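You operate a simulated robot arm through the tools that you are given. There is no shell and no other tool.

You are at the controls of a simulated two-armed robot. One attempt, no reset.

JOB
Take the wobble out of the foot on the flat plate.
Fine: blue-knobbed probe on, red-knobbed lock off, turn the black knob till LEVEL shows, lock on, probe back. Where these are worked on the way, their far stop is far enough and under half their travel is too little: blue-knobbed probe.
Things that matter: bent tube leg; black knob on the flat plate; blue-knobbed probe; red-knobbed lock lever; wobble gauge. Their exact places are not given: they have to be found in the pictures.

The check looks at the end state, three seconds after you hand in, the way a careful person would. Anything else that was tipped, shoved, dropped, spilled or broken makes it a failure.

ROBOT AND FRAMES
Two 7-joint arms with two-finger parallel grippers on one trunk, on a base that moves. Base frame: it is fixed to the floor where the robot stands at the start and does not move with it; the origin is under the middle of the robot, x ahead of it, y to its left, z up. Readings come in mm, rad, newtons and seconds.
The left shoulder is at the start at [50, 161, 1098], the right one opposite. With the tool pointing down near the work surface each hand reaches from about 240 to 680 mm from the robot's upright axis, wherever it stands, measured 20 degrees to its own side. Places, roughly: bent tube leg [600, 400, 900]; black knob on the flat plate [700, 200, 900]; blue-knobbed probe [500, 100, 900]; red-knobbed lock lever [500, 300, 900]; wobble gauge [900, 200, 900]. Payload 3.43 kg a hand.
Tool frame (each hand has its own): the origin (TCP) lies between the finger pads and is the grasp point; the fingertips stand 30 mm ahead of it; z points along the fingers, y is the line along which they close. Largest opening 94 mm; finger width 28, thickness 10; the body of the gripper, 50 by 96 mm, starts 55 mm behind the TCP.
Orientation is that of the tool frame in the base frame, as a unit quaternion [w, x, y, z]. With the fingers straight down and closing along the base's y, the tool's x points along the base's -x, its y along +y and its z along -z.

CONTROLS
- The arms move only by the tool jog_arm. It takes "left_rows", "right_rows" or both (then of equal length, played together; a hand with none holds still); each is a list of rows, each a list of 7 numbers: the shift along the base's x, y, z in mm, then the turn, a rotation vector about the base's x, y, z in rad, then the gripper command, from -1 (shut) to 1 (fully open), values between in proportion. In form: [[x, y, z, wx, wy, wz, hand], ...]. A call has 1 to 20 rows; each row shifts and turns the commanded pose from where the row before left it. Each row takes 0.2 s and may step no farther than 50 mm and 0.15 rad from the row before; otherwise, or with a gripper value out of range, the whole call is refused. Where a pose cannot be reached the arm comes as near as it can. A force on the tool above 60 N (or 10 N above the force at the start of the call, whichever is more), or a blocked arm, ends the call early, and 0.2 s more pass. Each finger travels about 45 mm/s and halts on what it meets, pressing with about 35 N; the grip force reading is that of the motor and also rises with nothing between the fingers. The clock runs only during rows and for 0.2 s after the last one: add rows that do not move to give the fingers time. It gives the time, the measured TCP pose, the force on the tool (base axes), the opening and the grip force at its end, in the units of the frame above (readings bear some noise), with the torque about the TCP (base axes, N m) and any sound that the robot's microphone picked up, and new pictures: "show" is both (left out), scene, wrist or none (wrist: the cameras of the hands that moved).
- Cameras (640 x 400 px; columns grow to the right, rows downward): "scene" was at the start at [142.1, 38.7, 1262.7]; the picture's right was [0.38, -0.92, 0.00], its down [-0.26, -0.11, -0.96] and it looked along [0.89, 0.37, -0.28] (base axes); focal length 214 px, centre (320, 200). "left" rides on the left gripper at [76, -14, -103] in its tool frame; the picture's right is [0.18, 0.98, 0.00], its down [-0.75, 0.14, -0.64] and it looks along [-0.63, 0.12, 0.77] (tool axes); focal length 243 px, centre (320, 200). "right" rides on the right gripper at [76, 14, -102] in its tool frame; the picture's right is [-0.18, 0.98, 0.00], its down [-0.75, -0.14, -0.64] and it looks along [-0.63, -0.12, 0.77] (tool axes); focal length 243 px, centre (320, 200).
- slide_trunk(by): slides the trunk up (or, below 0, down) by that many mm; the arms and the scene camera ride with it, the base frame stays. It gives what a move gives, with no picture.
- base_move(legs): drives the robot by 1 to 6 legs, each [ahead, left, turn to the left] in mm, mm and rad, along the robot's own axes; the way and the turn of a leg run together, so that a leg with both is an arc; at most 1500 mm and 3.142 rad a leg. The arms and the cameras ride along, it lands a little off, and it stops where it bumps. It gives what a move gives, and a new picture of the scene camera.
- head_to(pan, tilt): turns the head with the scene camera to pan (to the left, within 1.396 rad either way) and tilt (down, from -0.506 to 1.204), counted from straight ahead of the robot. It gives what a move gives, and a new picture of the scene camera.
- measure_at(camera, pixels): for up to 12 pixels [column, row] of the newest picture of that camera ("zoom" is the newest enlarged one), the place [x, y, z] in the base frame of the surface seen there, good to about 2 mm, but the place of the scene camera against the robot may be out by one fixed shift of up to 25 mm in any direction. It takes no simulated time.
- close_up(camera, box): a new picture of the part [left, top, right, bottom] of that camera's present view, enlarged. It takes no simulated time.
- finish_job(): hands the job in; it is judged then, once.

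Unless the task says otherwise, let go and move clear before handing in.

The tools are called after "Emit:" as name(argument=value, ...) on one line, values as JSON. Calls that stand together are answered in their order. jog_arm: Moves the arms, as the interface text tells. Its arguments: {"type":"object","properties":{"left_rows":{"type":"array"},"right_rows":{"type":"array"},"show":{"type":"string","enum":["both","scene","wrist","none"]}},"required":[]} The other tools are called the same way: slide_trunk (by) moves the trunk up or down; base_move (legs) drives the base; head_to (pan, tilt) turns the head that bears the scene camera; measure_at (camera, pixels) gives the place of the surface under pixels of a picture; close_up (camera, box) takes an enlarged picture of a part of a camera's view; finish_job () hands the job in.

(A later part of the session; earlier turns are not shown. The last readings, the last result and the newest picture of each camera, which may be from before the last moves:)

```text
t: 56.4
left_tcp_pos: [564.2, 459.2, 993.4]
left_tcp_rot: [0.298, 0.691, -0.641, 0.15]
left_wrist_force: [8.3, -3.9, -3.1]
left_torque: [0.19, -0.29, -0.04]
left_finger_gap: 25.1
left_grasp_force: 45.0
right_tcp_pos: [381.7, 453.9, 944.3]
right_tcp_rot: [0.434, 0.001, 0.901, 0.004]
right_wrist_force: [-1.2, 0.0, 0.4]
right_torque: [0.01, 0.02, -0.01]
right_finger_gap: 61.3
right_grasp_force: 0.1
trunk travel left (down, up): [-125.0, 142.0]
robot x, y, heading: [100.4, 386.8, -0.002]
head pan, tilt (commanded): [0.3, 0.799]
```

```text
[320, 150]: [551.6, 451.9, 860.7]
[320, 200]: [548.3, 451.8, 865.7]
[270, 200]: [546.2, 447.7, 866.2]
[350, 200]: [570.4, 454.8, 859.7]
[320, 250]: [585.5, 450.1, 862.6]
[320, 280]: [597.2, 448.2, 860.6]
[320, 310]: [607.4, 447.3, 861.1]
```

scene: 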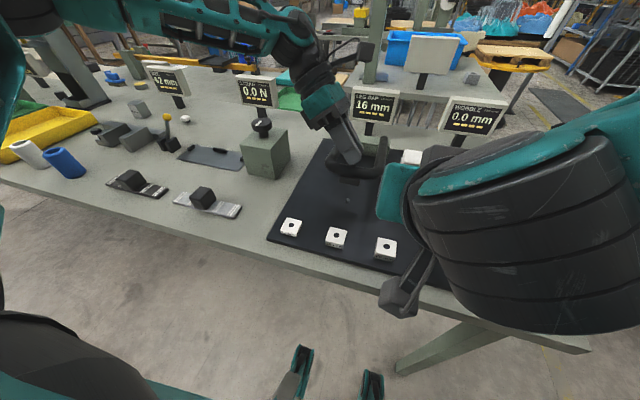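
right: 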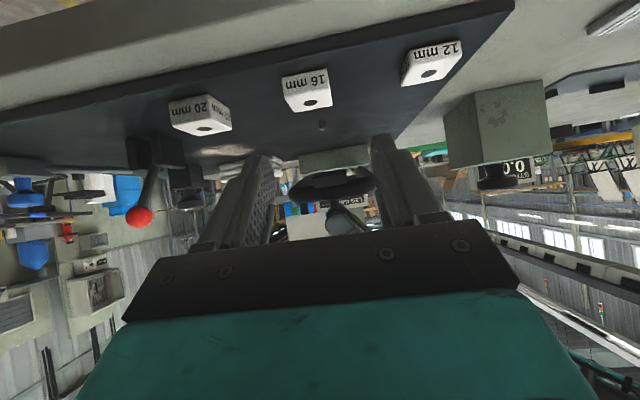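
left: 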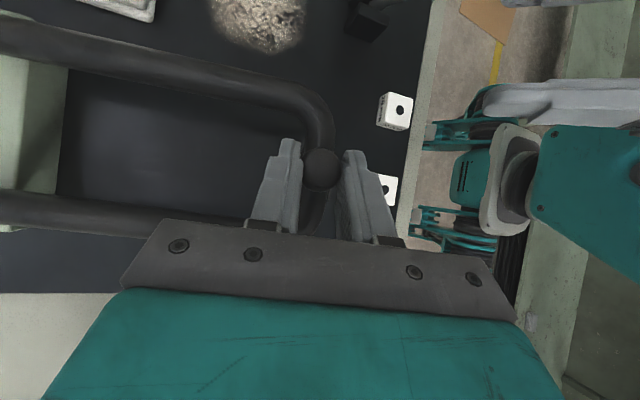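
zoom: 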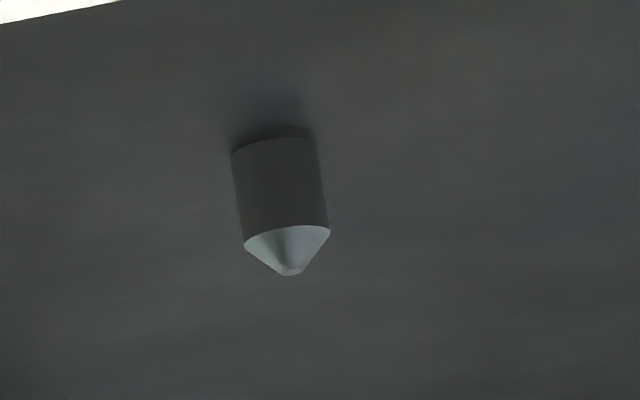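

Emit:
measure_at(camera="zoom", pixels=[[277, 150], [280, 180], [282, 210], [245, 200], [322, 200], [288, 240], [290, 255], [291, 270], [275, 240], [300, 240], [240, 170], [312, 170]])

Emit:
close_up(camera="right", box=[285, 85, 345, 125])

Emit:
measure_at(camera="zoom", pixels=[[240, 140], [260, 140], [280, 140], [210, 165], [290, 150], [250, 180], [200, 150], [300, 160], [150, 180], [350, 160], [130, 120], [370, 110]])

```text
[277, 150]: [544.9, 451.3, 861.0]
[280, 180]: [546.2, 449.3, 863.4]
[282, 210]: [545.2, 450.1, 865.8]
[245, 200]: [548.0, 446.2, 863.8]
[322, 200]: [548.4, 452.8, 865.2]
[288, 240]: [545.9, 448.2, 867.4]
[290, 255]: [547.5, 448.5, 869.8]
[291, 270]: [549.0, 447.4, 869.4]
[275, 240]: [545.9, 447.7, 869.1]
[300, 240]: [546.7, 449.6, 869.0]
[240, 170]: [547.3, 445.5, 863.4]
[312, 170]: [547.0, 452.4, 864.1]
```

```text
10.00 times, centred on (315, 105) of right
```

zoom: 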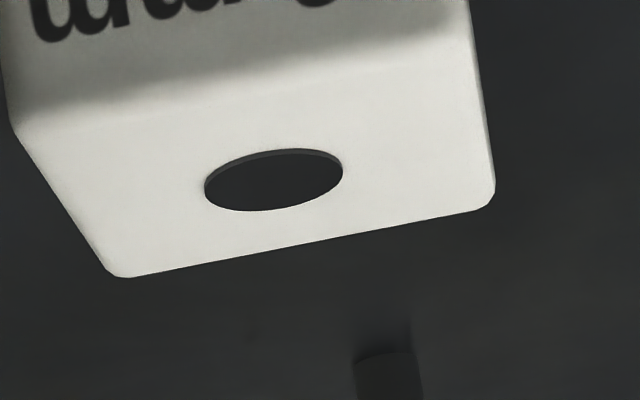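

```text
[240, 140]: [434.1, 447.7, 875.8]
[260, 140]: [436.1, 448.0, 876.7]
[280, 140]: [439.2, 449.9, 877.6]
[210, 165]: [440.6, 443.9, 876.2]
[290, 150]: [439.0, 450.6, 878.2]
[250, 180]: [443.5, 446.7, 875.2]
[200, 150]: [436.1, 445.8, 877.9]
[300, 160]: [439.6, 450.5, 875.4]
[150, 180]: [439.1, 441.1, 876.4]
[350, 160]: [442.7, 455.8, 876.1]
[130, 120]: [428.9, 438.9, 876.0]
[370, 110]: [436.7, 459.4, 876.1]
```

The peg is centred near [548.7,449.3], about 7.5 mm thick with its tip at z≈871; the pad's hole is near [444.8,449.6]. I'll raise the leg another 10 mm for clearance and bring the right fingers down around the pad.

Emit:
jog_arm(left_rows=[[3, 0, 5, 0, 0.025, 0, -1], [3, 0, 5, 0, 0.025, 0, -1], [0, 0, 0, 0, 0, 0, -1], [0, 0, 0, 0, 0, 0, -1], [0, 0, 0, 0, 0, 0, -1]], right_rows=[[7, -1, -9, 0, 0, 0, 0.25], [7, -1, -9, 0, 0, 0, 0.25], [8, -1, -9, 0, 0, 0, 0.25], [8, -1, -9, 0, 0, 0, 0.25], [8, 0, -9, 0, 0, 0, 0.25]], show="wrist")

```text
t: 57.6
left_tcp_pos: [568.0, 459.2, 1001.9]
left_tcp_rot: [0.314, 0.696, -0.632, 0.132]
left_wrist_force: [5.1, -6.8, -5.1]
left_torque: [-0.49, 0.13, 0.23]
left_finger_gap: 25.1
left_grasp_force: 44.7
right_tcp_pos: [420.0, 450.3, 899.5]
right_tcp_rot: [0.434, -0.001, 0.901, 0.005]
right_wrist_force: [0.7, 0.6, -0.3]
right_torque: [-0.02, 0.0, 0.0]
right_finger_gap: 58.7
right_grasp_force: 0.1
trunk travel left (down, up): [-125.0, 142.0]
robot x, y, heading: [100.1, 386.7, 0.005]
head pan, tilt (commanded): [0.3, 0.799]
```

right: 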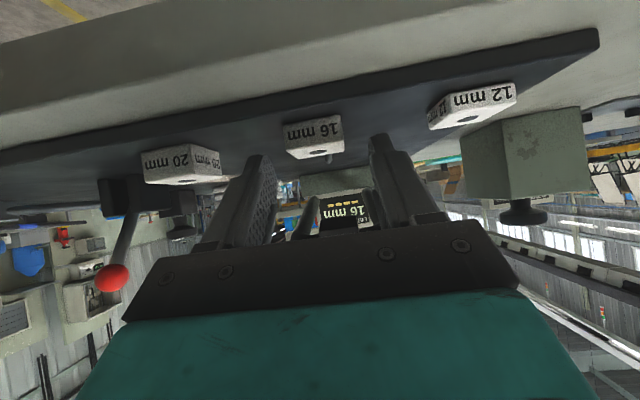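
left: 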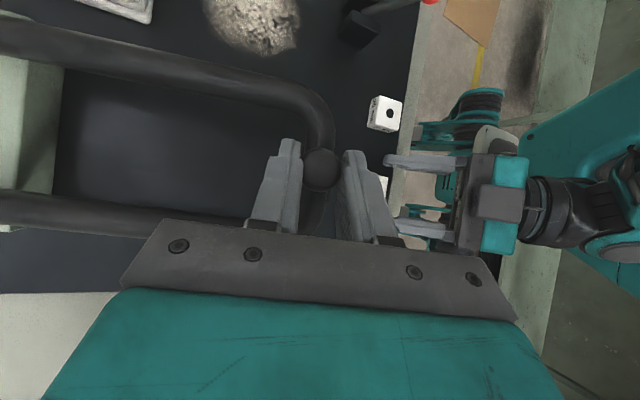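

The pad sits at right (313,135) between the fingers. I'll lower 5 mm, advance 3 mm and close on the pad.

Emit:
jog_arm(right_rows=[[1.5, 0, -2.5, 0, 0, 0, 0.25], [1.5, 0, -2.5, 0, 0, 0, 0.25], [0, 0, 0, 0, 0, 0, -0.1], [0, 0, 0, 0, 0, 0, -0.4], [0, 0, 0, 0, 0, 0, -0.7], [0, 0, 0, 0, 0, 0, -1], [0, 0, 0, 0, 0, 0, -1]], show="wrist")

```text
t: 59.2
left_tcp_pos: [568.8, 460.0, 1003.2]
left_tcp_rot: [0.314, 0.695, -0.633, 0.132]
left_wrist_force: [5.6, -7.2, -2.4]
left_torque: [0.06, -0.21, 0.0]
left_finger_gap: 24.9
left_grasp_force: 45.1
right_tcp_pos: [423.7, 449.0, 894.4]
right_tcp_rot: [0.434, 0.0, 0.901, 0.004]
right_wrist_force: [0.5, -0.2, -0.5]
right_torque: [0.05, -0.03, 0.03]
right_finger_gap: 32.6
right_grasp_force: 34.7
trunk travel left (down, up): [-125.0, 142.0]
robot x, y, heading: [99.2, 388.6, 0.001]
head pan, tilt (commanded): [0.3, 0.799]
```

right: 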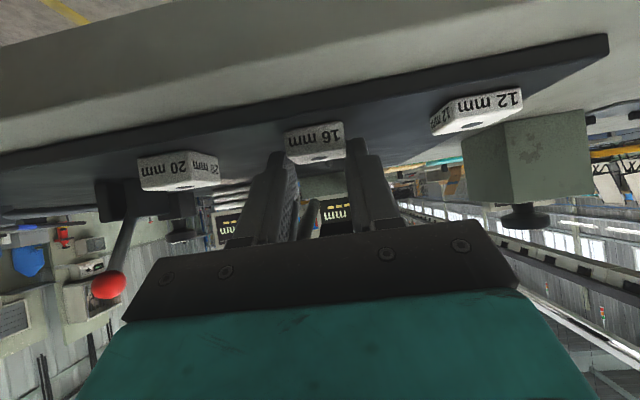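

The pad is gripped (gap 32.6 mm, 35 N). Lifting it 15 mm and checking.

Emit:
jog_arm(right_rows=[[0, 0, 5, 0, 0, 0, -1], [0, 0, 5, 0, 0, 0, -1], [0, 0, 5, 0, 0, 0, -1]], show="wrist")

Emit:
close_up(camera="right", box=[265, 110, 365, 175])

Emit:
measure_at(camera="zoom", pixels=[[330, 290], [310, 290], [350, 290], [330, 270], [200, 150], [430, 120], [320, 220], [250, 230], [400, 220]])

```text
t: 60.0
left_tcp_pos: [569.5, 460.0, 1003.0]
left_tcp_rot: [0.314, 0.695, -0.633, 0.132]
left_wrist_force: [5.4, -7.0, -2.4]
left_torque: [-0.06, -0.2, 0.09]
left_finger_gap: 25.1
left_grasp_force: 45.0
right_tcp_pos: [423.8, 449.2, 911.4]
right_tcp_rot: [0.435, 0.0, 0.9, 0.004]
right_wrist_force: [-0.1, 0.5, 0.6]
right_torque: [-0.02, 0.01, 0.02]
right_finger_gap: 32.8
right_grasp_force: 35.0
trunk travel left (down, up): [-125.0, 142.0]
robot x, y, heading: [100.0, 389.3, 0.002]
head pan, tilt (commanded): [0.3, 0.799]
```

right: 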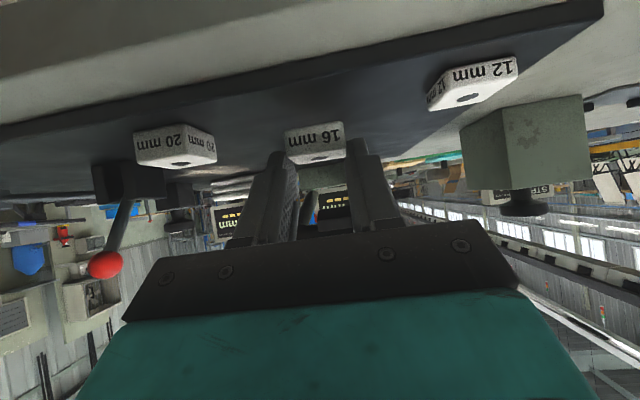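

```text
6.15 times, centred on (315, 142) of right
```

zoom: 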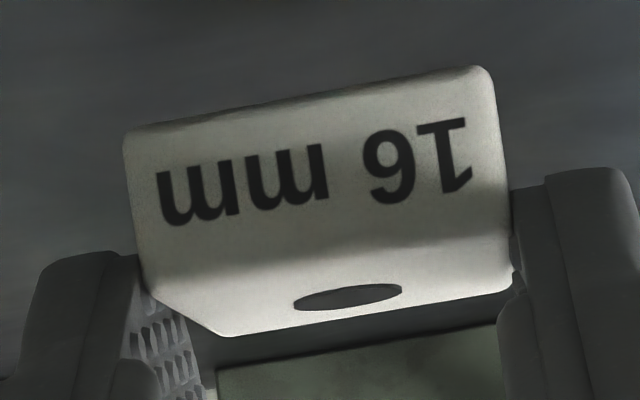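

```text
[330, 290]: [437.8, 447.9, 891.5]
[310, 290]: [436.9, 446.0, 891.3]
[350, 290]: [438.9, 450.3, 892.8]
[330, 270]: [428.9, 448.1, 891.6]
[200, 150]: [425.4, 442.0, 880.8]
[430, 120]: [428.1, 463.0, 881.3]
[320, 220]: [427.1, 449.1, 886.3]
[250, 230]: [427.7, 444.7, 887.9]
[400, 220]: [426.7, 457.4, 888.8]
```

The pad hangs level with its front face at x≈427, so its hole is near x≈444.6. I'll raise the leg slightly more and carry the pad 90 mm forward first, then check.

Emit:
jog_arm(left_rows=[[2, 0.3, 4, 0, 0.02, 0, -1], [2, 0.3, 4, 0, 0.02, 0, -1], [0, 0, 0, 0, 0, 0, -1], [0, 0, 0, 0, 0, 0, -1], [0, 0, 0, 0, 0, 0, -1], [0, 0, 0, 0, 0, 0, -1], [0, 0, 0, 0, 0, 0, -1]], right_rows=[[10, 0, 0, 0, 0, 0, -1], [14, 0, 0, 0, 0, 0, -1], [14, 0, 0, 0, 0, 0, -1], [14, 0, -0.5, 0, 0, 0, -1], [14, 0, -0.5, 0, 0, 0, -1], [14, 0, -0.5, 0, 0, 0, -1], [8, 0, 0, 0, 0, 0, -1]], show="both")

Emit:
close_up(camera="right", box=[240, 80, 400, 200])

```text
t: 61.6
left_tcp_pos: [573.2, 459.3, 1012.6]
left_tcp_rot: [0.326, 0.698, -0.627, 0.118]
left_wrist_force: [5.2, -9.4, -3.9]
left_torque: [0.14, -0.05, 0.01]
left_finger_gap: 25.3
left_grasp_force: 45.8
right_tcp_pos: [512.2, 448.6, 910.3]
right_tcp_rot: [0.434, -0.001, 0.901, 0.005]
right_wrist_force: [0.1, -0.2, -0.4]
right_torque: [0.01, -0.03, 0.01]
right_finger_gap: 32.7
right_grasp_force: 34.4
trunk travel left (down, up): [-125.0, 142.0]
robot x, y, heading: [100.7, 384.2, 0.001]
head pan, tilt (commanded): [0.3, 0.799]
```

scene: 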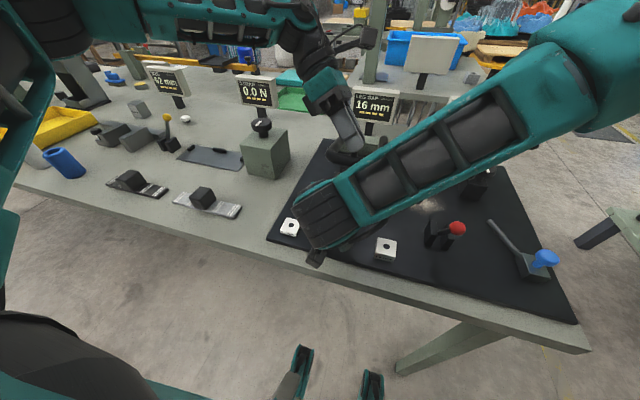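
right: 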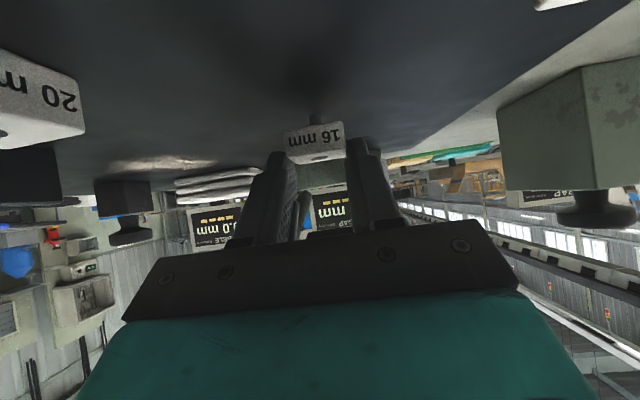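
left: 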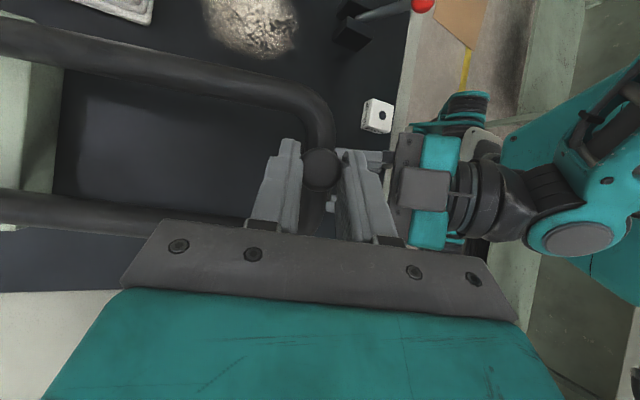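

```text
3.33 times, centred on (320, 140) of right
```

zoom: 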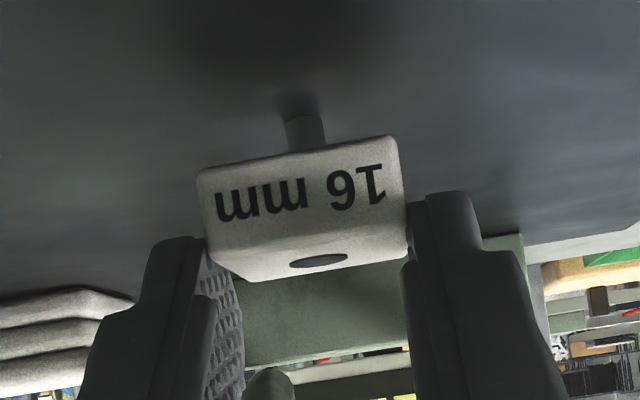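

The peg is visible behind the pad at zoom (305,130). I'll measure the peg and the pad front face in the same picture to get the exact remaining offset.

Emit:
measure_at(camera="zoom", pixels=[[305, 130], [295, 130], [315, 130], [305, 122], [305, 140], [305, 240], [250, 250], [360, 235], [212, 200], [398, 180], [320, 248], [300, 170]])

Emit:
close_up(camera="right", box=[295, 105, 345, 165])

```text
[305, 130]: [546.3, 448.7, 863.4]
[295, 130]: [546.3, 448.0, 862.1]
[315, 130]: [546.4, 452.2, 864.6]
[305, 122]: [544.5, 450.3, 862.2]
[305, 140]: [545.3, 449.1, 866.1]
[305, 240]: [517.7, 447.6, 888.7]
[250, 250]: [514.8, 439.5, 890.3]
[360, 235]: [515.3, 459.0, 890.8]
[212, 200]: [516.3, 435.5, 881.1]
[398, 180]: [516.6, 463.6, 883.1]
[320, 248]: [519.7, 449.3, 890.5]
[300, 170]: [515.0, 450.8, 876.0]
```

```text
6.67 times, centred on (320, 135) of right
```

zoom: 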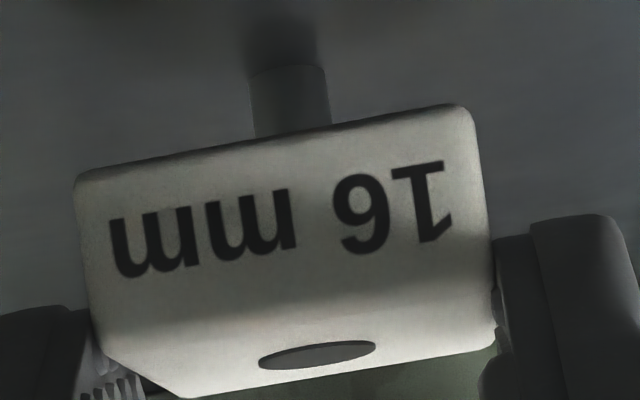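

Pad centre is at x≈532.5, y≈449.5 and the peg at x≈549, y≈449.5, so 16.3 mm remain. I'll advance that and begin lowering gently.

Emit:
jog_arm(right_rows=[[8, 0.2, 0, 0, 0, 0, -1], [8.3, 0.2, 0, 0, 0, 0, -1], [0, 0, 0, 0, 0, 0, -1]], show="wrist")

Emit:
close_up(camera="right", box=[270, 95, 370, 165])

```text
t: 62.4
left_tcp_pos: [572.6, 459.2, 1011.0]
left_tcp_rot: [0.326, 0.698, -0.626, 0.119]
left_wrist_force: [5.9, -10.7, -3.7]
left_torque: [0.13, -0.27, 0.01]
left_finger_gap: 25.0
left_grasp_force: 45.2
right_tcp_pos: [527.7, 449.0, 908.3]
right_tcp_rot: [0.435, 0.0, 0.901, 0.005]
right_wrist_force: [-0.7, -1.0, 0.0]
right_torque: [-0.01, 0.0, 0.02]
right_finger_gap: 32.4
right_grasp_force: 34.9
trunk travel left (down, up): [-125.0, 142.0]
robot x, y, heading: [102.0, 386.9, -0.005]
head pan, tilt (commanded): [0.3, 0.799]
```

right: 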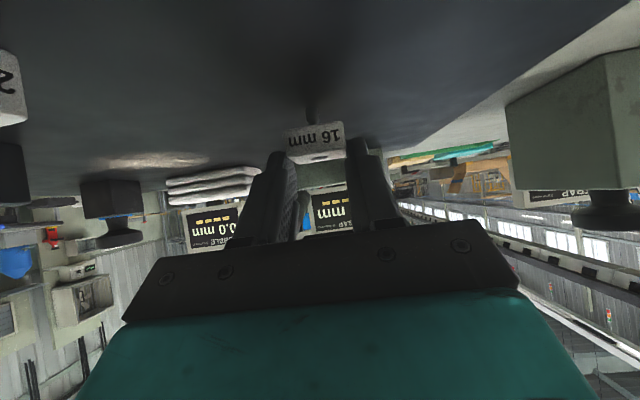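

```text
5.71 times, centred on (320, 130) of right
```

zoom: 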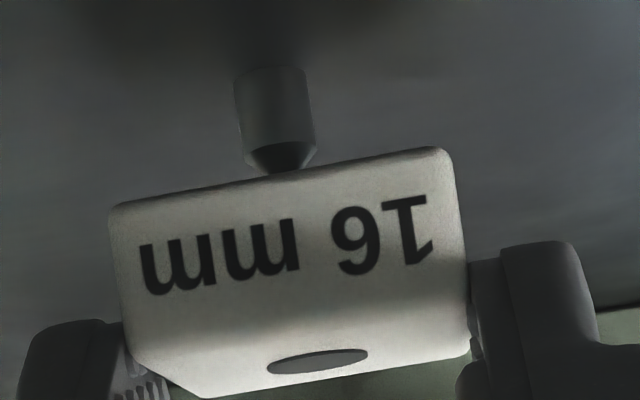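

The peg's cone now shows under the pad at zoom (278,160). Measuring peg edges and pad edges to verify alignment before lowering.

Emit:
measure_at(camera="zoom", pixels=[[245, 120], [275, 120], [305, 120], [275, 100], [280, 140], [125, 225], [445, 170], [285, 200], [140, 330], [460, 300], [285, 330], [320, 352]])

Emit:
close_up(camera="right", box=[270, 95, 370, 165])

Emit:
measure_at(camera="zoom", pixels=[[250, 110], [270, 110], [300, 115], [116, 230], [455, 190], [240, 120], [312, 120], [112, 212], [449, 155], [270, 362], [366, 352]])

```text
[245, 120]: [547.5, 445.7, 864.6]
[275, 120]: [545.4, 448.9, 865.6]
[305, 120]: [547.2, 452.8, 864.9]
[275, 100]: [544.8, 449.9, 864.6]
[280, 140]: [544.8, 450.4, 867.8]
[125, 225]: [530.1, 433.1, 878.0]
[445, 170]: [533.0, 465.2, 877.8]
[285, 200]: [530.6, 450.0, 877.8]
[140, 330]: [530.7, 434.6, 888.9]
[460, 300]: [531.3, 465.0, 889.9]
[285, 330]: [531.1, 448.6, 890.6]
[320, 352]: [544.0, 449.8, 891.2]
```

```text
5.71 times, centred on (320, 130) of right
```

zoom: 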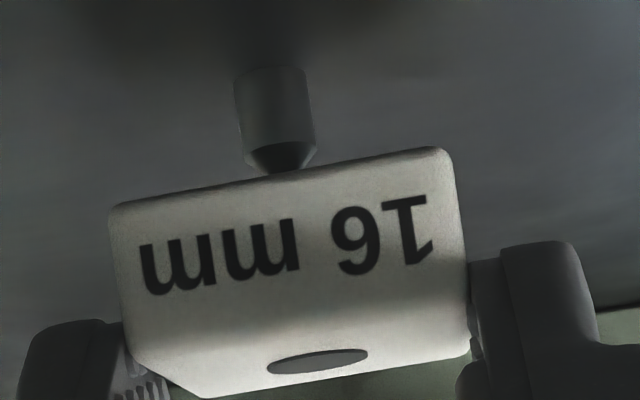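

```text
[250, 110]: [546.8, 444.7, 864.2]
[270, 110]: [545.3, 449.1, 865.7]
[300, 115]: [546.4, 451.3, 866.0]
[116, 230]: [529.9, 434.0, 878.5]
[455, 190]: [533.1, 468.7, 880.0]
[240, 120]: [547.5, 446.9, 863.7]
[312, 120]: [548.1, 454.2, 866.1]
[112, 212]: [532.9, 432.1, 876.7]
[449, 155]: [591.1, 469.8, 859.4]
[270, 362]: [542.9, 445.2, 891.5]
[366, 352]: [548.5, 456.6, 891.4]
```

Hole centre is about [547.2,450.2] against the peg's [548.8,449.4]; I'll correct by +1.4 x, −0.7 y and lower 7 mm, watching the force.

Emit:
jog_arm(right_rows=[[1.4, -0.7, 0, 0, 0, 0, -1], [0, 0, -2.5, 0, 0, 0, -1], [0, 0, -2.5, 0, 0, 0, -1], [0, 0, -2, 0, 0, 0, -1], [0, 0, 0, 0, 0, 0, -1]], show="wrist")

Emit:
close_up(camera="right", box=[270, 95, 370, 165])

```text
t: 63.6
left_tcp_pos: [573.6, 460.5, 1011.3]
left_tcp_rot: [0.326, 0.698, -0.626, 0.118]
left_wrist_force: [6.2, -10.2, -3.7]
left_torque: [-0.35, -0.27, 0.21]
left_finger_gap: 25.0
left_grasp_force: 45.1
right_tcp_pos: [529.6, 448.7, 903.0]
right_tcp_rot: [0.434, -0.001, 0.901, 0.005]
right_wrist_force: [0.1, -0.4, -0.3]
right_torque: [-0.01, 0.02, 0.02]
right_finger_gap: 32.9
right_grasp_force: 35.0
trunk travel left (down, up): [-125.0, 142.0]
robot x, y, heading: [99.9, 386.7, -0.003]
head pan, tilt (commanded): [0.3, 0.799]
```

right: 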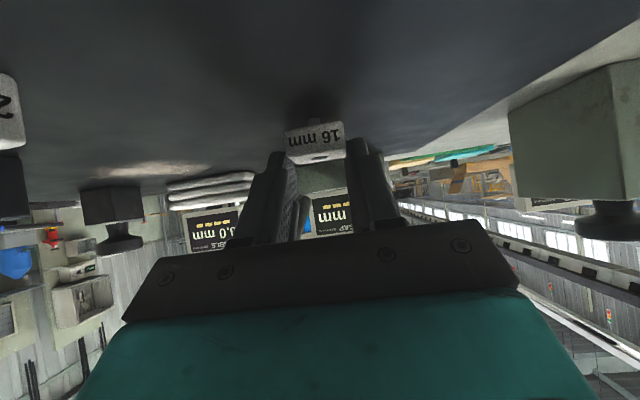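

```text
5.71 times, centred on (320, 130) of right
```

zoom: 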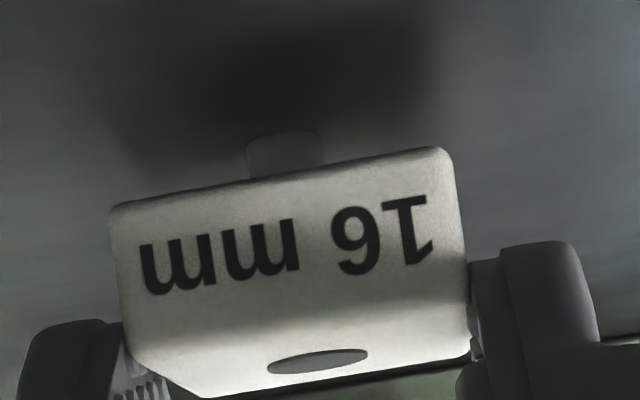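

No contact force yet; the pad's bottom is about level with the peg's tip. Lowering further in small steps.

Emit:
jog_arm(right_rows=[[0, 0, -1.5, 0, 0, 0, -1], [0, 0, -1.5, 0, 0, 0, -1], [0, 0, -1.5, 0, 0, 0, -1], [0, 0, 0, 0, 0, 0, -1]], show="wrist")

Emit:
close_up(camera="right", box=[270, 95, 370, 165])

```text
t: 64.6
left_tcp_pos: [571.9, 459.7, 1012.0]
left_tcp_rot: [0.326, 0.698, -0.627, 0.118]
left_wrist_force: [6.4, -11.0, -4.1]
left_torque: [-0.34, -0.2, 0.21]
left_finger_gap: 25.3
left_grasp_force: 44.9
right_tcp_pos: [529.2, 448.3, 896.4]
right_tcp_rot: [0.433, -0.001, 0.901, 0.005]
right_wrist_force: [-1.1, 0.0, -0.5]
right_torque: [0.0, 0.01, -0.03]
right_finger_gap: 32.7
right_grasp_force: 34.8
trunk travel left (down, up): [-125.0, 142.0]
robot x, y, heading: [98.2, 389.8, -0.006]
head pan, tilt (commanded): [0.3, 0.799]
```

right: 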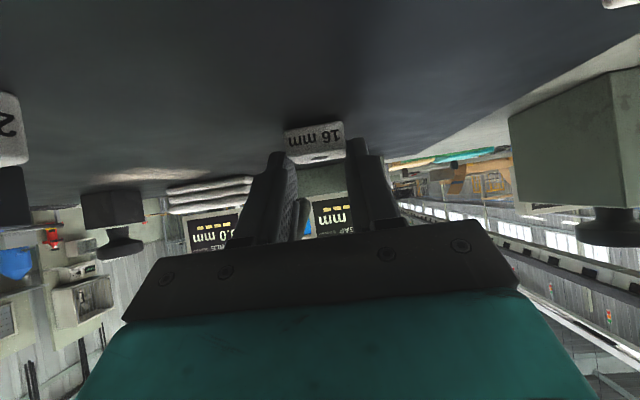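

```text
5.71 times, centred on (320, 130) of right
```

zoom: 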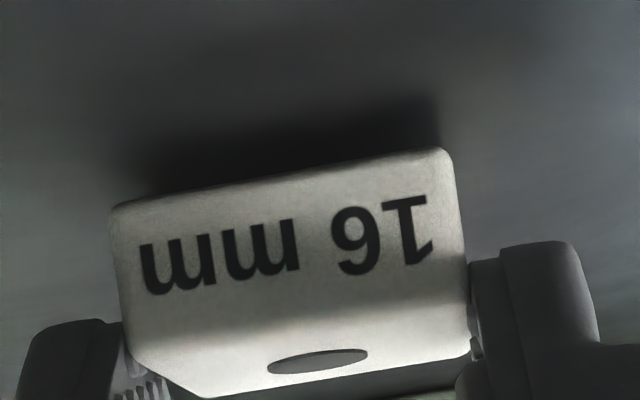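

The pad has passed over the peg with no force (bottom ≈863). I'll lower the last 2 mm and open the right fingers slightly.

Emit:
jog_arm(right_rows=[[0, 0, -1, 0, 0, 0, -1], [0, 0, -0.8, 0, 0, 0, -1], [0, 0, 0, 0, 0, 0, -0.3], [0, 0, 0, 0, 0, 0, -0.1], [0, 0, 0, 0, 0, 0, -0.1]], show="wrist")

Emit:
close_up(camera="right", box=[270, 95, 370, 165])

```text
t: 65.8
left_tcp_pos: [573.6, 459.4, 1011.2]
left_tcp_rot: [0.326, 0.698, -0.627, 0.118]
left_wrist_force: [6.6, -9.4, -3.8]
left_torque: [-0.08, -0.22, 0.06]
left_finger_gap: 25.0
left_grasp_force: 45.1
right_tcp_pos: [529.3, 448.4, 895.7]
right_tcp_rot: [0.433, -0.001, 0.901, 0.005]
right_wrist_force: [0.1, 0.6, -0.5]
right_torque: [0.01, 0.03, 0.05]
right_finger_gap: 42.3
right_grasp_force: 0.1
trunk travel left (down, up): [-125.0, 142.0]
robot x, y, heading: [98.6, 385.6, -0.001]
head pan, tilt (commanded): [0.3, 0.799]
```

right: 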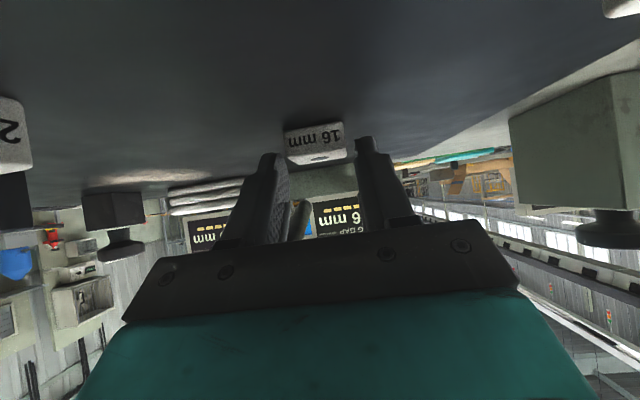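

```text
5.71 times, centred on (320, 130) of right
```

zoom: 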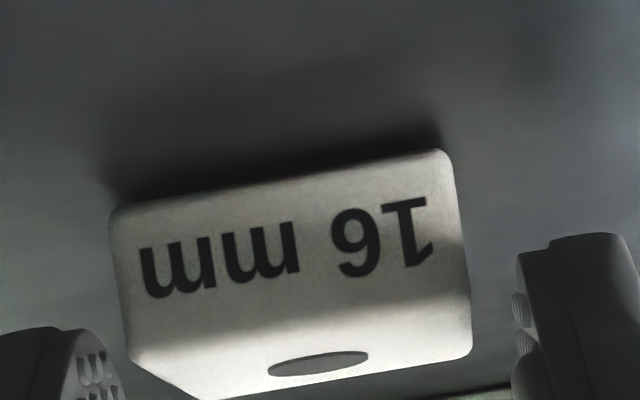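

The pad is down and released. I'll open a bit more and withdraw the right hand back along its fingers.

Emit:
jog_arm(right_rows=[[0, 0, 0, 0, 0, 0, 0.1], [0, 0, 0.5, 0, 0, 0, 0.1], [-12, 0, 9, 0, 0, 0, 0.1], [-24, 0, 19, 0, 0, 0, 0.1], [-24, 0, 19, 0, 0, 0, 0.1], [-24, 0, 10, 0, 0, 0, 0.1]], show="wrist")

Emit:
close_up(camera="right", box=[260, 80, 380, 160])

```text
t: 67.2
left_tcp_pos: [571.5, 459.3, 1011.9]
left_tcp_rot: [0.326, 0.698, -0.627, 0.117]
left_wrist_force: [6.7, -9.1, -3.7]
left_torque: [-0.04, -0.24, 0.14]
left_finger_gap: 25.1
left_grasp_force: 45.2
right_tcp_pos: [445.9, 448.0, 955.6]
right_tcp_rot: [0.435, 0.002, 0.9, 0.003]
right_wrist_force: [-0.2, -0.6, -0.3]
right_torque: [0.02, -0.01, 0.02]
right_finger_gap: 51.8
right_grasp_force: 0.1
trunk travel left (down, up): [-125.0, 142.0]
robot x, y, heading: [97.0, 391.0, -0.002]
head pan, tilt (commanded): [0.3, 0.799]
```

right: 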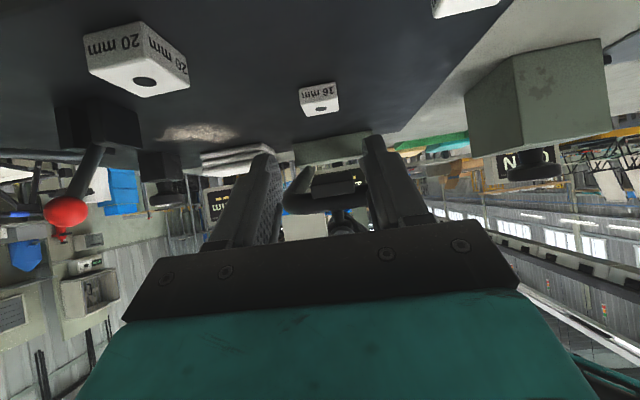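

```text
5.00 times, centred on (320, 120) of right
```

zoom: 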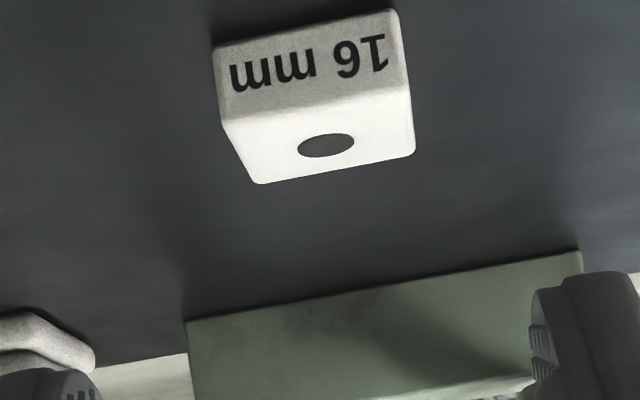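

The pad lies flat where the peg is. I'll zoom on its hole and check its height.

Emit:
close_up(camera="right", box=[300, 85, 345, 118])

Emit:
measure_at(camera="zoom", pixels=[[150, 200], [450, 180], [200, 330], [430, 280], [300, 250], [300, 280], [330, 290], [280, 290], [360, 280]])

```text
12.12 times, centred on (322, 102) of right
```

zoom: 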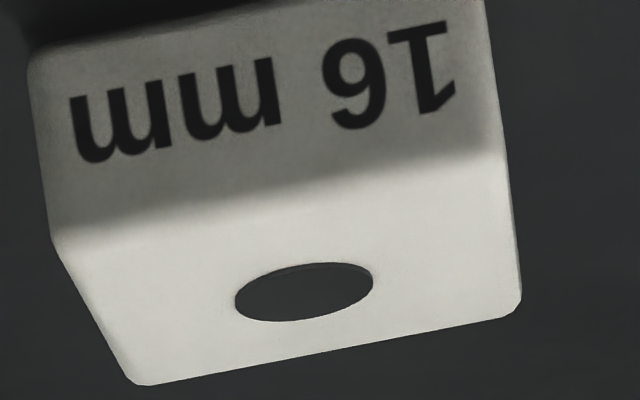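

```text
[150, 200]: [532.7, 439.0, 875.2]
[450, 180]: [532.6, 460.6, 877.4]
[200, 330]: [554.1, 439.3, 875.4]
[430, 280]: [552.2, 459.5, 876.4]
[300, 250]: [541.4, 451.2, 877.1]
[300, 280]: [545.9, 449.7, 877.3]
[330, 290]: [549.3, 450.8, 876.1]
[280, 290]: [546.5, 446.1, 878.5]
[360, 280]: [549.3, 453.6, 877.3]
```

The pad's top is level at z≈876.5 with the peg inside. Now I'll move the right hand aside and lower the leg along its arc most of the way.

Emit:
jog_arm(left_rows=[[-3.4, -0.4, -7.6, 0, -0.039, 0, -1], [-3.1, -0.4, -7.6, 0, -0.039, 0, -1], [-2.8, -0.4, -7.6, 0, -0.039, 0, -1], [-2.6, -0.4, -7.9, 0, -0.039, 0, -1], [-2.2, -0.2, -8.1, 0, -0.039, 0, -1], [-1.9, -0.2, -8, 0, -0.039, 0, -1]], right_rows=[[-1, -14.7, 10, 0, 0, 0, 0.1], [-1, -14.7, 10, 0, 0, 0, 0.1], [-1, -14.7, 10, 0, 0, 0, 0.1], [-1, -14.7, 10, 0, 0, 0, 0.1], [-1, -14.7, 10, 0, 0, 0, 0.1], [-1, -14.7, 10, 0, 0, 0, 0.1]], show="both")

```text
t: 68.6
left_tcp_pos: [554.0, 459.8, 966.7]
left_tcp_rot: [0.251, 0.679, -0.66, 0.199]
left_wrist_force: [-11.8, 5.8, 3.3]
left_torque: [0.01, 0.04, 0.0]
left_finger_gap: 25.1
left_grasp_force: 45.3
right_tcp_pos: [437.9, 360.6, 1014.6]
right_tcp_rot: [0.434, 0.0, 0.901, 0.003]
right_wrist_force: [-0.1, 0.3, -0.3]
right_torque: [0.01, -0.02, 0.0]
right_finger_gap: 51.8
right_grasp_force: 0.0
trunk travel left (down, up): [-125.0, 142.0]
robot x, y, heading: [100.8, 386.9, -0.001]
head pan, tilt (commanded): [0.3, 0.799]
```

scene: 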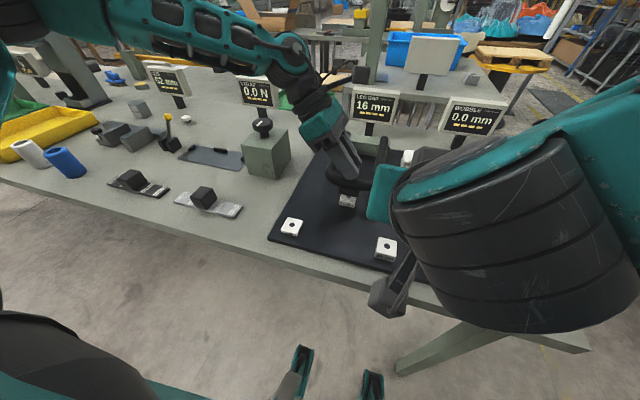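
right: 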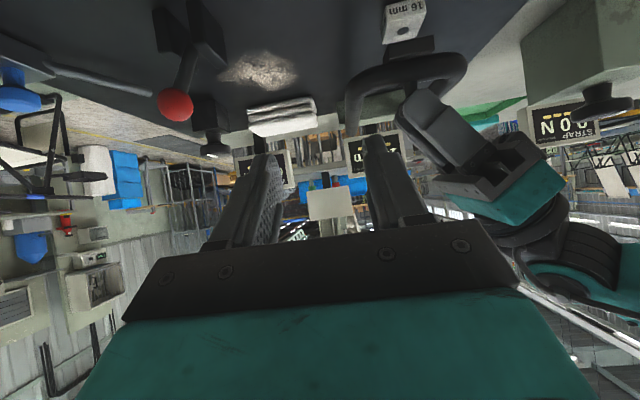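
left: 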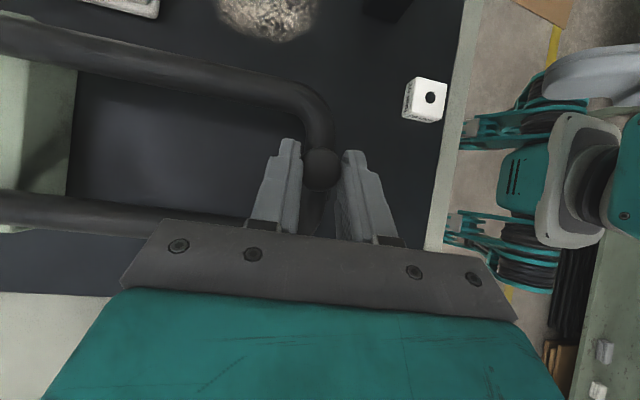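

The leg is 18 mm above rest with the pad visible right under the foot. I'll ease −x and lower the rest.

Emit:
jog_arm(left_rows=[[-3, 0.5, -5, 0, -0.022, 0, -1], [-1.8, 0.3, -5, 0, -0.022, 0, -1], [-1, 0, -4, 0, -0.02, 0, -1], [-0.5, 0, -2.5, 0, -0.014, 0, -1]], show="none")

Emit:
close_up(camera="scene", box=[300, 80, 520, 220])

```text
t: 69.6
left_tcp_pos: [551.1, 459.2, 949.8]
left_tcp_rot: [0.225, 0.671, -0.669, 0.227]
left_wrist_force: [0.6, -1.7, -1.2]
left_torque: [0.61, 0.0, 0.1]
left_finger_gap: 25.3
left_grasp_force: 44.9
right_tcp_pos: [439.4, 360.3, 1014.7]
right_tcp_rot: [0.434, -0.001, 0.901, 0.004]
right_wrist_force: [-0.3, -0.6, 0.2]
right_torque: [0.02, -0.04, 0.01]
right_finger_gap: 51.7
right_grasp_force: 0.0
trunk travel left (down, up): [-125.0, 142.0]
robot x, y, heading: [103.2, 385.9, -0.002]
head pan, tilt (commanded): [0.3, 0.799]
```

```text
2.86 times, centred on (410, 150) of scene
```

zoom: 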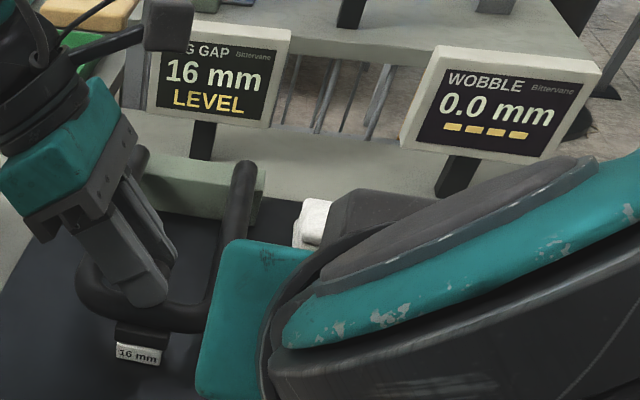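

The leg gauge now reads "16 mm LEVEL". I'll release the leg's knob and withdraw the left hand back along its fingers.

Emit:
jog_arm(left_rows=[[0, 0, 0, 0, 0, 0, -0.4], [0, 0, 0, 0, 0, 0, 0], [0, 0, 0, 0, 0, 0, 0.1], [0, 10, 14, 0, 0, 0, 0.1], [0, 20, 27, 0, 0, 0, 0.1], [0, 25, 32, 0, 0, 0, 0.1], [0, 25, 32, 0, 0, 0, 0.1]], show="both")

```text
t: 71.2
left_tcp_pos: [548.5, 539.0, 1053.9]
left_tcp_rot: [0.226, 0.671, -0.67, 0.225]
left_wrist_force: [0.1, 0.6, 0.3]
left_torque: [0.02, 0.01, 0.0]
left_finger_gap: 51.7
left_grasp_force: 0.1
right_tcp_pos: [438.8, 361.3, 1013.8]
right_tcp_rot: [0.434, 0.0, 0.901, 0.003]
right_wrist_force: [0.0, -0.1, 0.2]
right_torque: [0.0, 0.0, 0.03]
right_finger_gap: 51.5
right_grasp_force: 0.0
trunk travel left (down, up): [-125.0, 142.0]
robot x, y, heading: [94.0, 387.4, -0.007]
head pan, tilt (commanded): [0.3, 0.799]
```

scene: 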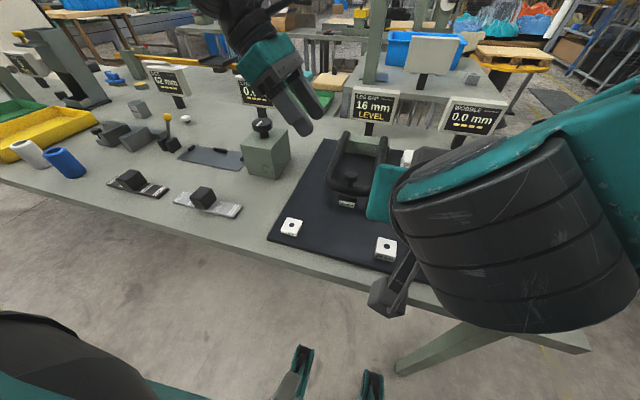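
left: 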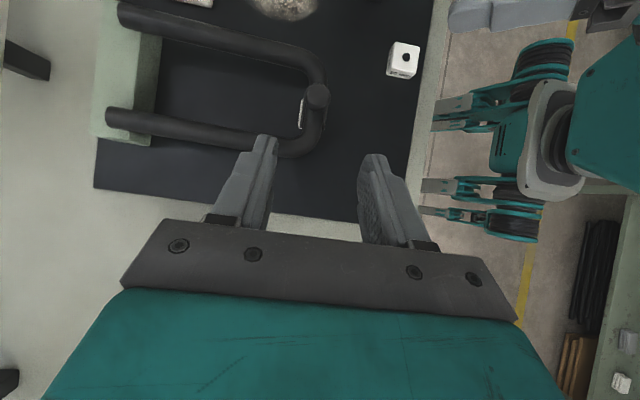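

The coarse part shows LEVEL. From here the right hand should reach the probe, lock and black knob on its own side; I'll stand it upright again and bring it near the probe to look.

Emit:
jog_arm(left_rows=[[-12, 6, 8, 0.09, 0, 0, 0.1], [-12, 6, 8, 0.09, 0, 0, 0.1], [-12, 6, 8, 0.09, 0, 0, 0.1], [-12, 6, 8, 0.09, 0, 0, 0.1], [-12, 6, 8, 0.09, 0, 0, 0.1], [-12, 6, 8, 0.09, 0, 0, 0.1], [-12, 6, 8, 0.09, 0, 0, 0.1]], right_rows=[[-3, -18, 14, 0, 0.128, 0, 0.6], [-3, -18, 14, 0, 0.128, 0, 0.6], [-3, -18, 14, 0, 0.128, 0, 0.6], [-3, -18, 14, 0, 0.128, 0, 0.6], [-3, -18, 14, 0, 0.128, 0, 0.6], [-3, -18, 14, 0, 0.128, 0, 0.6], [-3, -18, 14, 0, 0.128, 0, 0.6]], show="wrist")

Emit:
head_to(pan=-0.3, tilt=0.7)

```text
t: 72.8
left_tcp_pos: [465.7, 580.0, 1109.9]
left_tcp_rot: [0.007, 0.708, -0.706, 0.005]
left_wrist_force: [-0.3, 0.0, -0.2]
left_torque: [0.04, -0.01, -0.02]
left_finger_gap: 51.7
left_grasp_force: 0.1
right_tcp_pos: [418.0, 233.3, 1110.5]
right_tcp_rot: [0.0, 0.001, 1.0, 0.003]
right_wrist_force: [0.1, 0.0, 0.6]
right_torque: [0.0, 0.0, -0.02]
right_finger_gap: 75.2
right_grasp_force: 0.1
trunk travel left (down, up): [-125.0, 142.0]
robot x, y, heading: [101.1, 388.8, -0.001]
head pan, tilt (commanded): [0.3, 0.799]
```

right: 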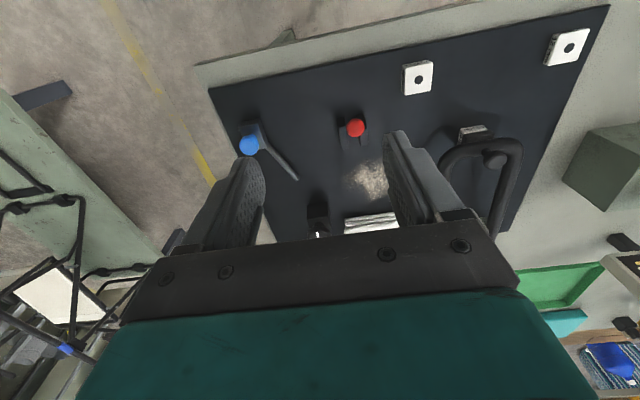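
left: 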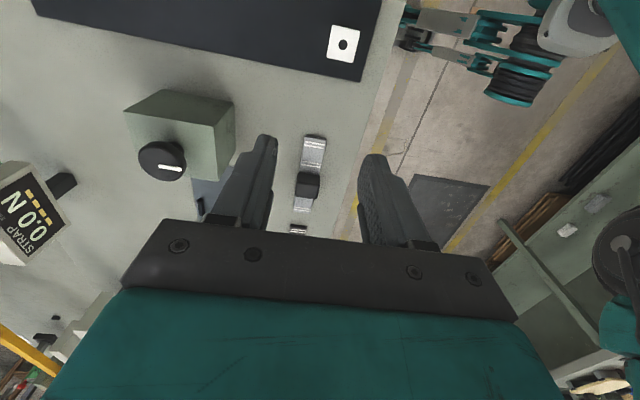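

```text
t: 73.8
left_tcp_pos: [466.3, 582.1, 1109.2]
left_tcp_rot: [0.007, 0.707, -0.707, 0.007]
left_wrist_force: [-0.4, -0.3, -0.1]
left_torque: [-0.01, 0.0, 0.03]
left_finger_gap: 51.7
left_grasp_force: 0.1
right_tcp_pos: [418.3, 234.3, 1111.4]
right_tcp_rot: [0.002, 0.001, 1.0, 0.003]
right_wrist_force: [-0.6, 0.0, 0.3]
right_torque: [0.02, -0.04, 0.0]
right_finger_gap: 75.3
right_grasp_force: 0.1
trunk travel left (down, up): [-125.0, 142.0]
robot x, y, heading: [100.6, 384.9, -0.008]
head pan, tilt (commanded): [-0.3, 0.7]
```

scene: 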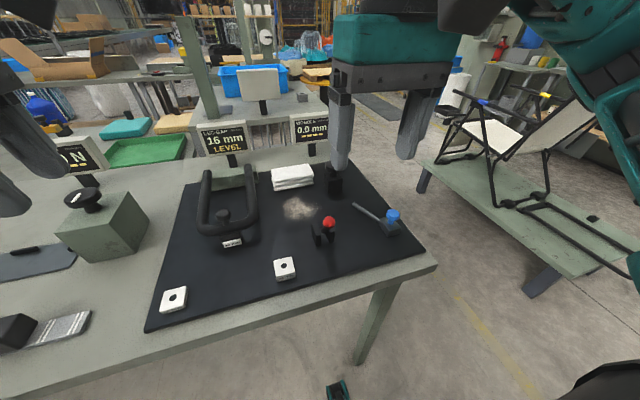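

Both views are good now. I'll enlarge the probe, lock lever and black knob from the scene and right cameras.

Emit:
close_up(camera="scene", box=[290, 150, 430, 250])

Emit:
close_up(camera="right", box=[220, 90, 400, 250])

Emit:
measure_at(camera="right", pixels=[[248, 144], [249, 153], [240, 144], [257, 146], [355, 128], [296, 178], [275, 152], [266, 140], [319, 210], [255, 130], [345, 135], [365, 138]])

```text
4.00 times, centred on (360, 200) of scene
```

zoom: 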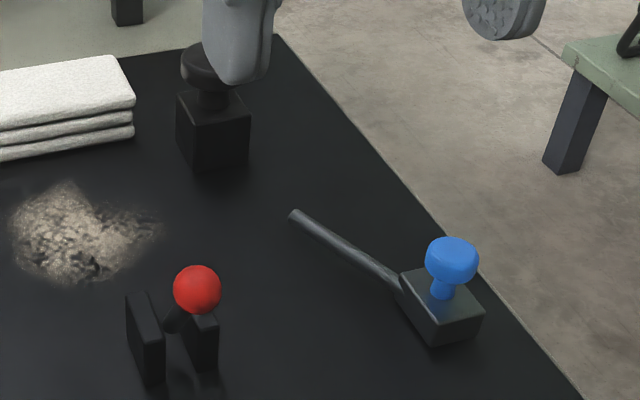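

```text
2.50 times, centred on (310, 170) of right
```

zoom: 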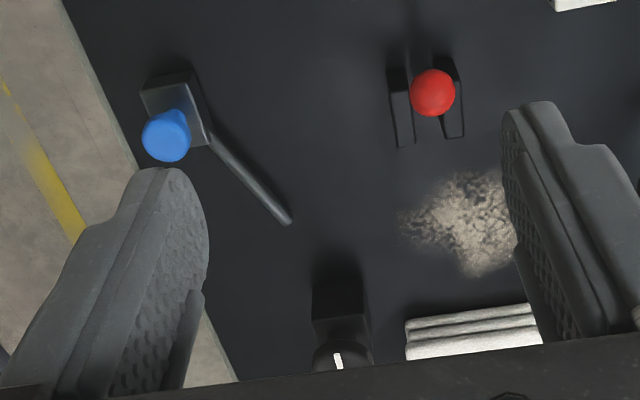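

```text
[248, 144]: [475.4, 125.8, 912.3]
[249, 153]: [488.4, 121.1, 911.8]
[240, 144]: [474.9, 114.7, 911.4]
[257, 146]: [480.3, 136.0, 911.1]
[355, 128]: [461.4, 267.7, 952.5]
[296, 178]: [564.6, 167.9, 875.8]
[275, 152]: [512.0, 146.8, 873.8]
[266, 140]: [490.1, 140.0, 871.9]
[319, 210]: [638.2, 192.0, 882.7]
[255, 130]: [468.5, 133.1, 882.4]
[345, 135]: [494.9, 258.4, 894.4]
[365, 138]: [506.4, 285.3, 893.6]
```

The probe's rod points toward the black knob's box, tip at [565,168]. I'll bring the right hand over the blue knob at about [477,125].

Emit:
jog_arm(right_rows=[[14.7, -27.2, -22, 0, 0, 0, 0.2], [14.7, -27.2, -24, 0, 0, 0, 0.2], [14.7, -27.2, -27, 0, 0, 0, 0.2], [14.7, -27.2, -28, 0, 0, 0, 0.2], [0, 0, -20, 0, 0, 0, 0.2], [0, 0, -15, 0, 0, 0, 0.2]], show="both")

Emit:
close_up(camera="right", box=[240, 80, 400, 200])

```text
t: 75.2
left_tcp_pos: [466.1, 580.9, 1110.6]
left_tcp_rot: [0.008, 0.708, -0.706, 0.006]
left_wrist_force: [0.0, 0.0, -0.9]
left_torque: [0.03, 0.03, -0.02]
left_finger_gap: 51.7
left_grasp_force: 0.1
right_tcp_pos: [476.7, 124.7, 976.5]
right_tcp_rot: [0.002, 0.0, 1.0, 0.003]
right_wrist_force: [0.0, -0.6, 0.4]
right_torque: [0.01, 0.0, -0.02]
right_finger_gap: 56.5
right_grasp_force: 0.0
trunk travel left (down, up): [-125.0, 142.0]
robot x, y, heading: [97.6, 387.0, -0.002]
head pan, tilt (commanded): [-0.3, 0.7]
```

scene: 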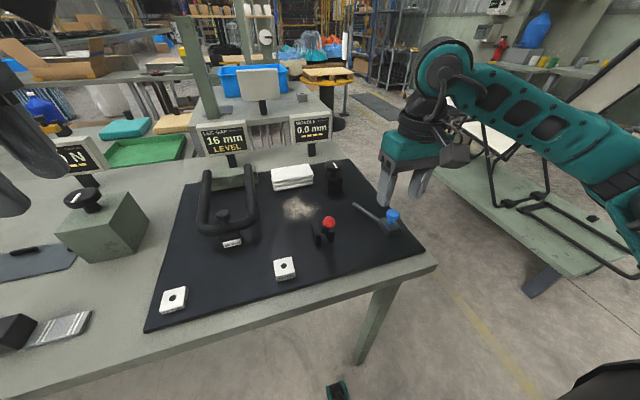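
right: 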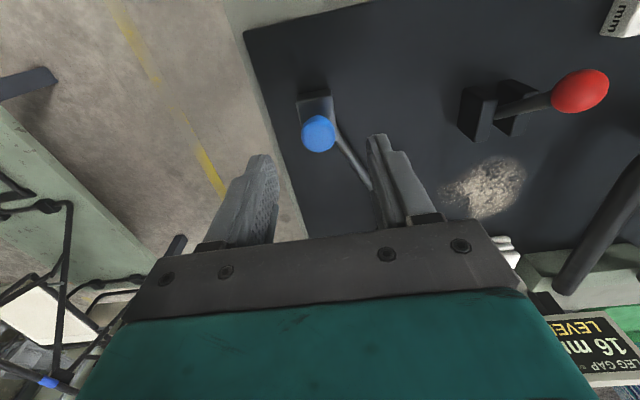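

```text
3.33 times, centred on (320, 140) of right
```

zoom: 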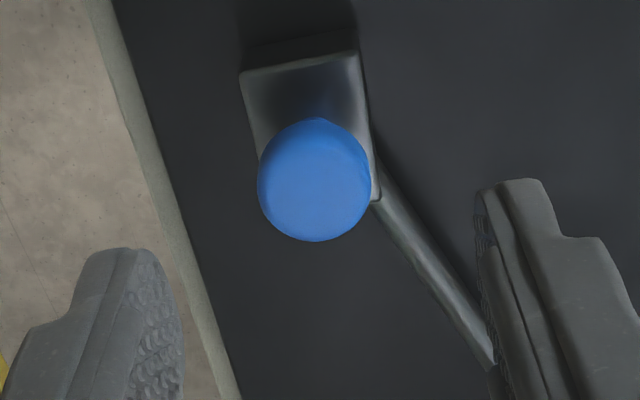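

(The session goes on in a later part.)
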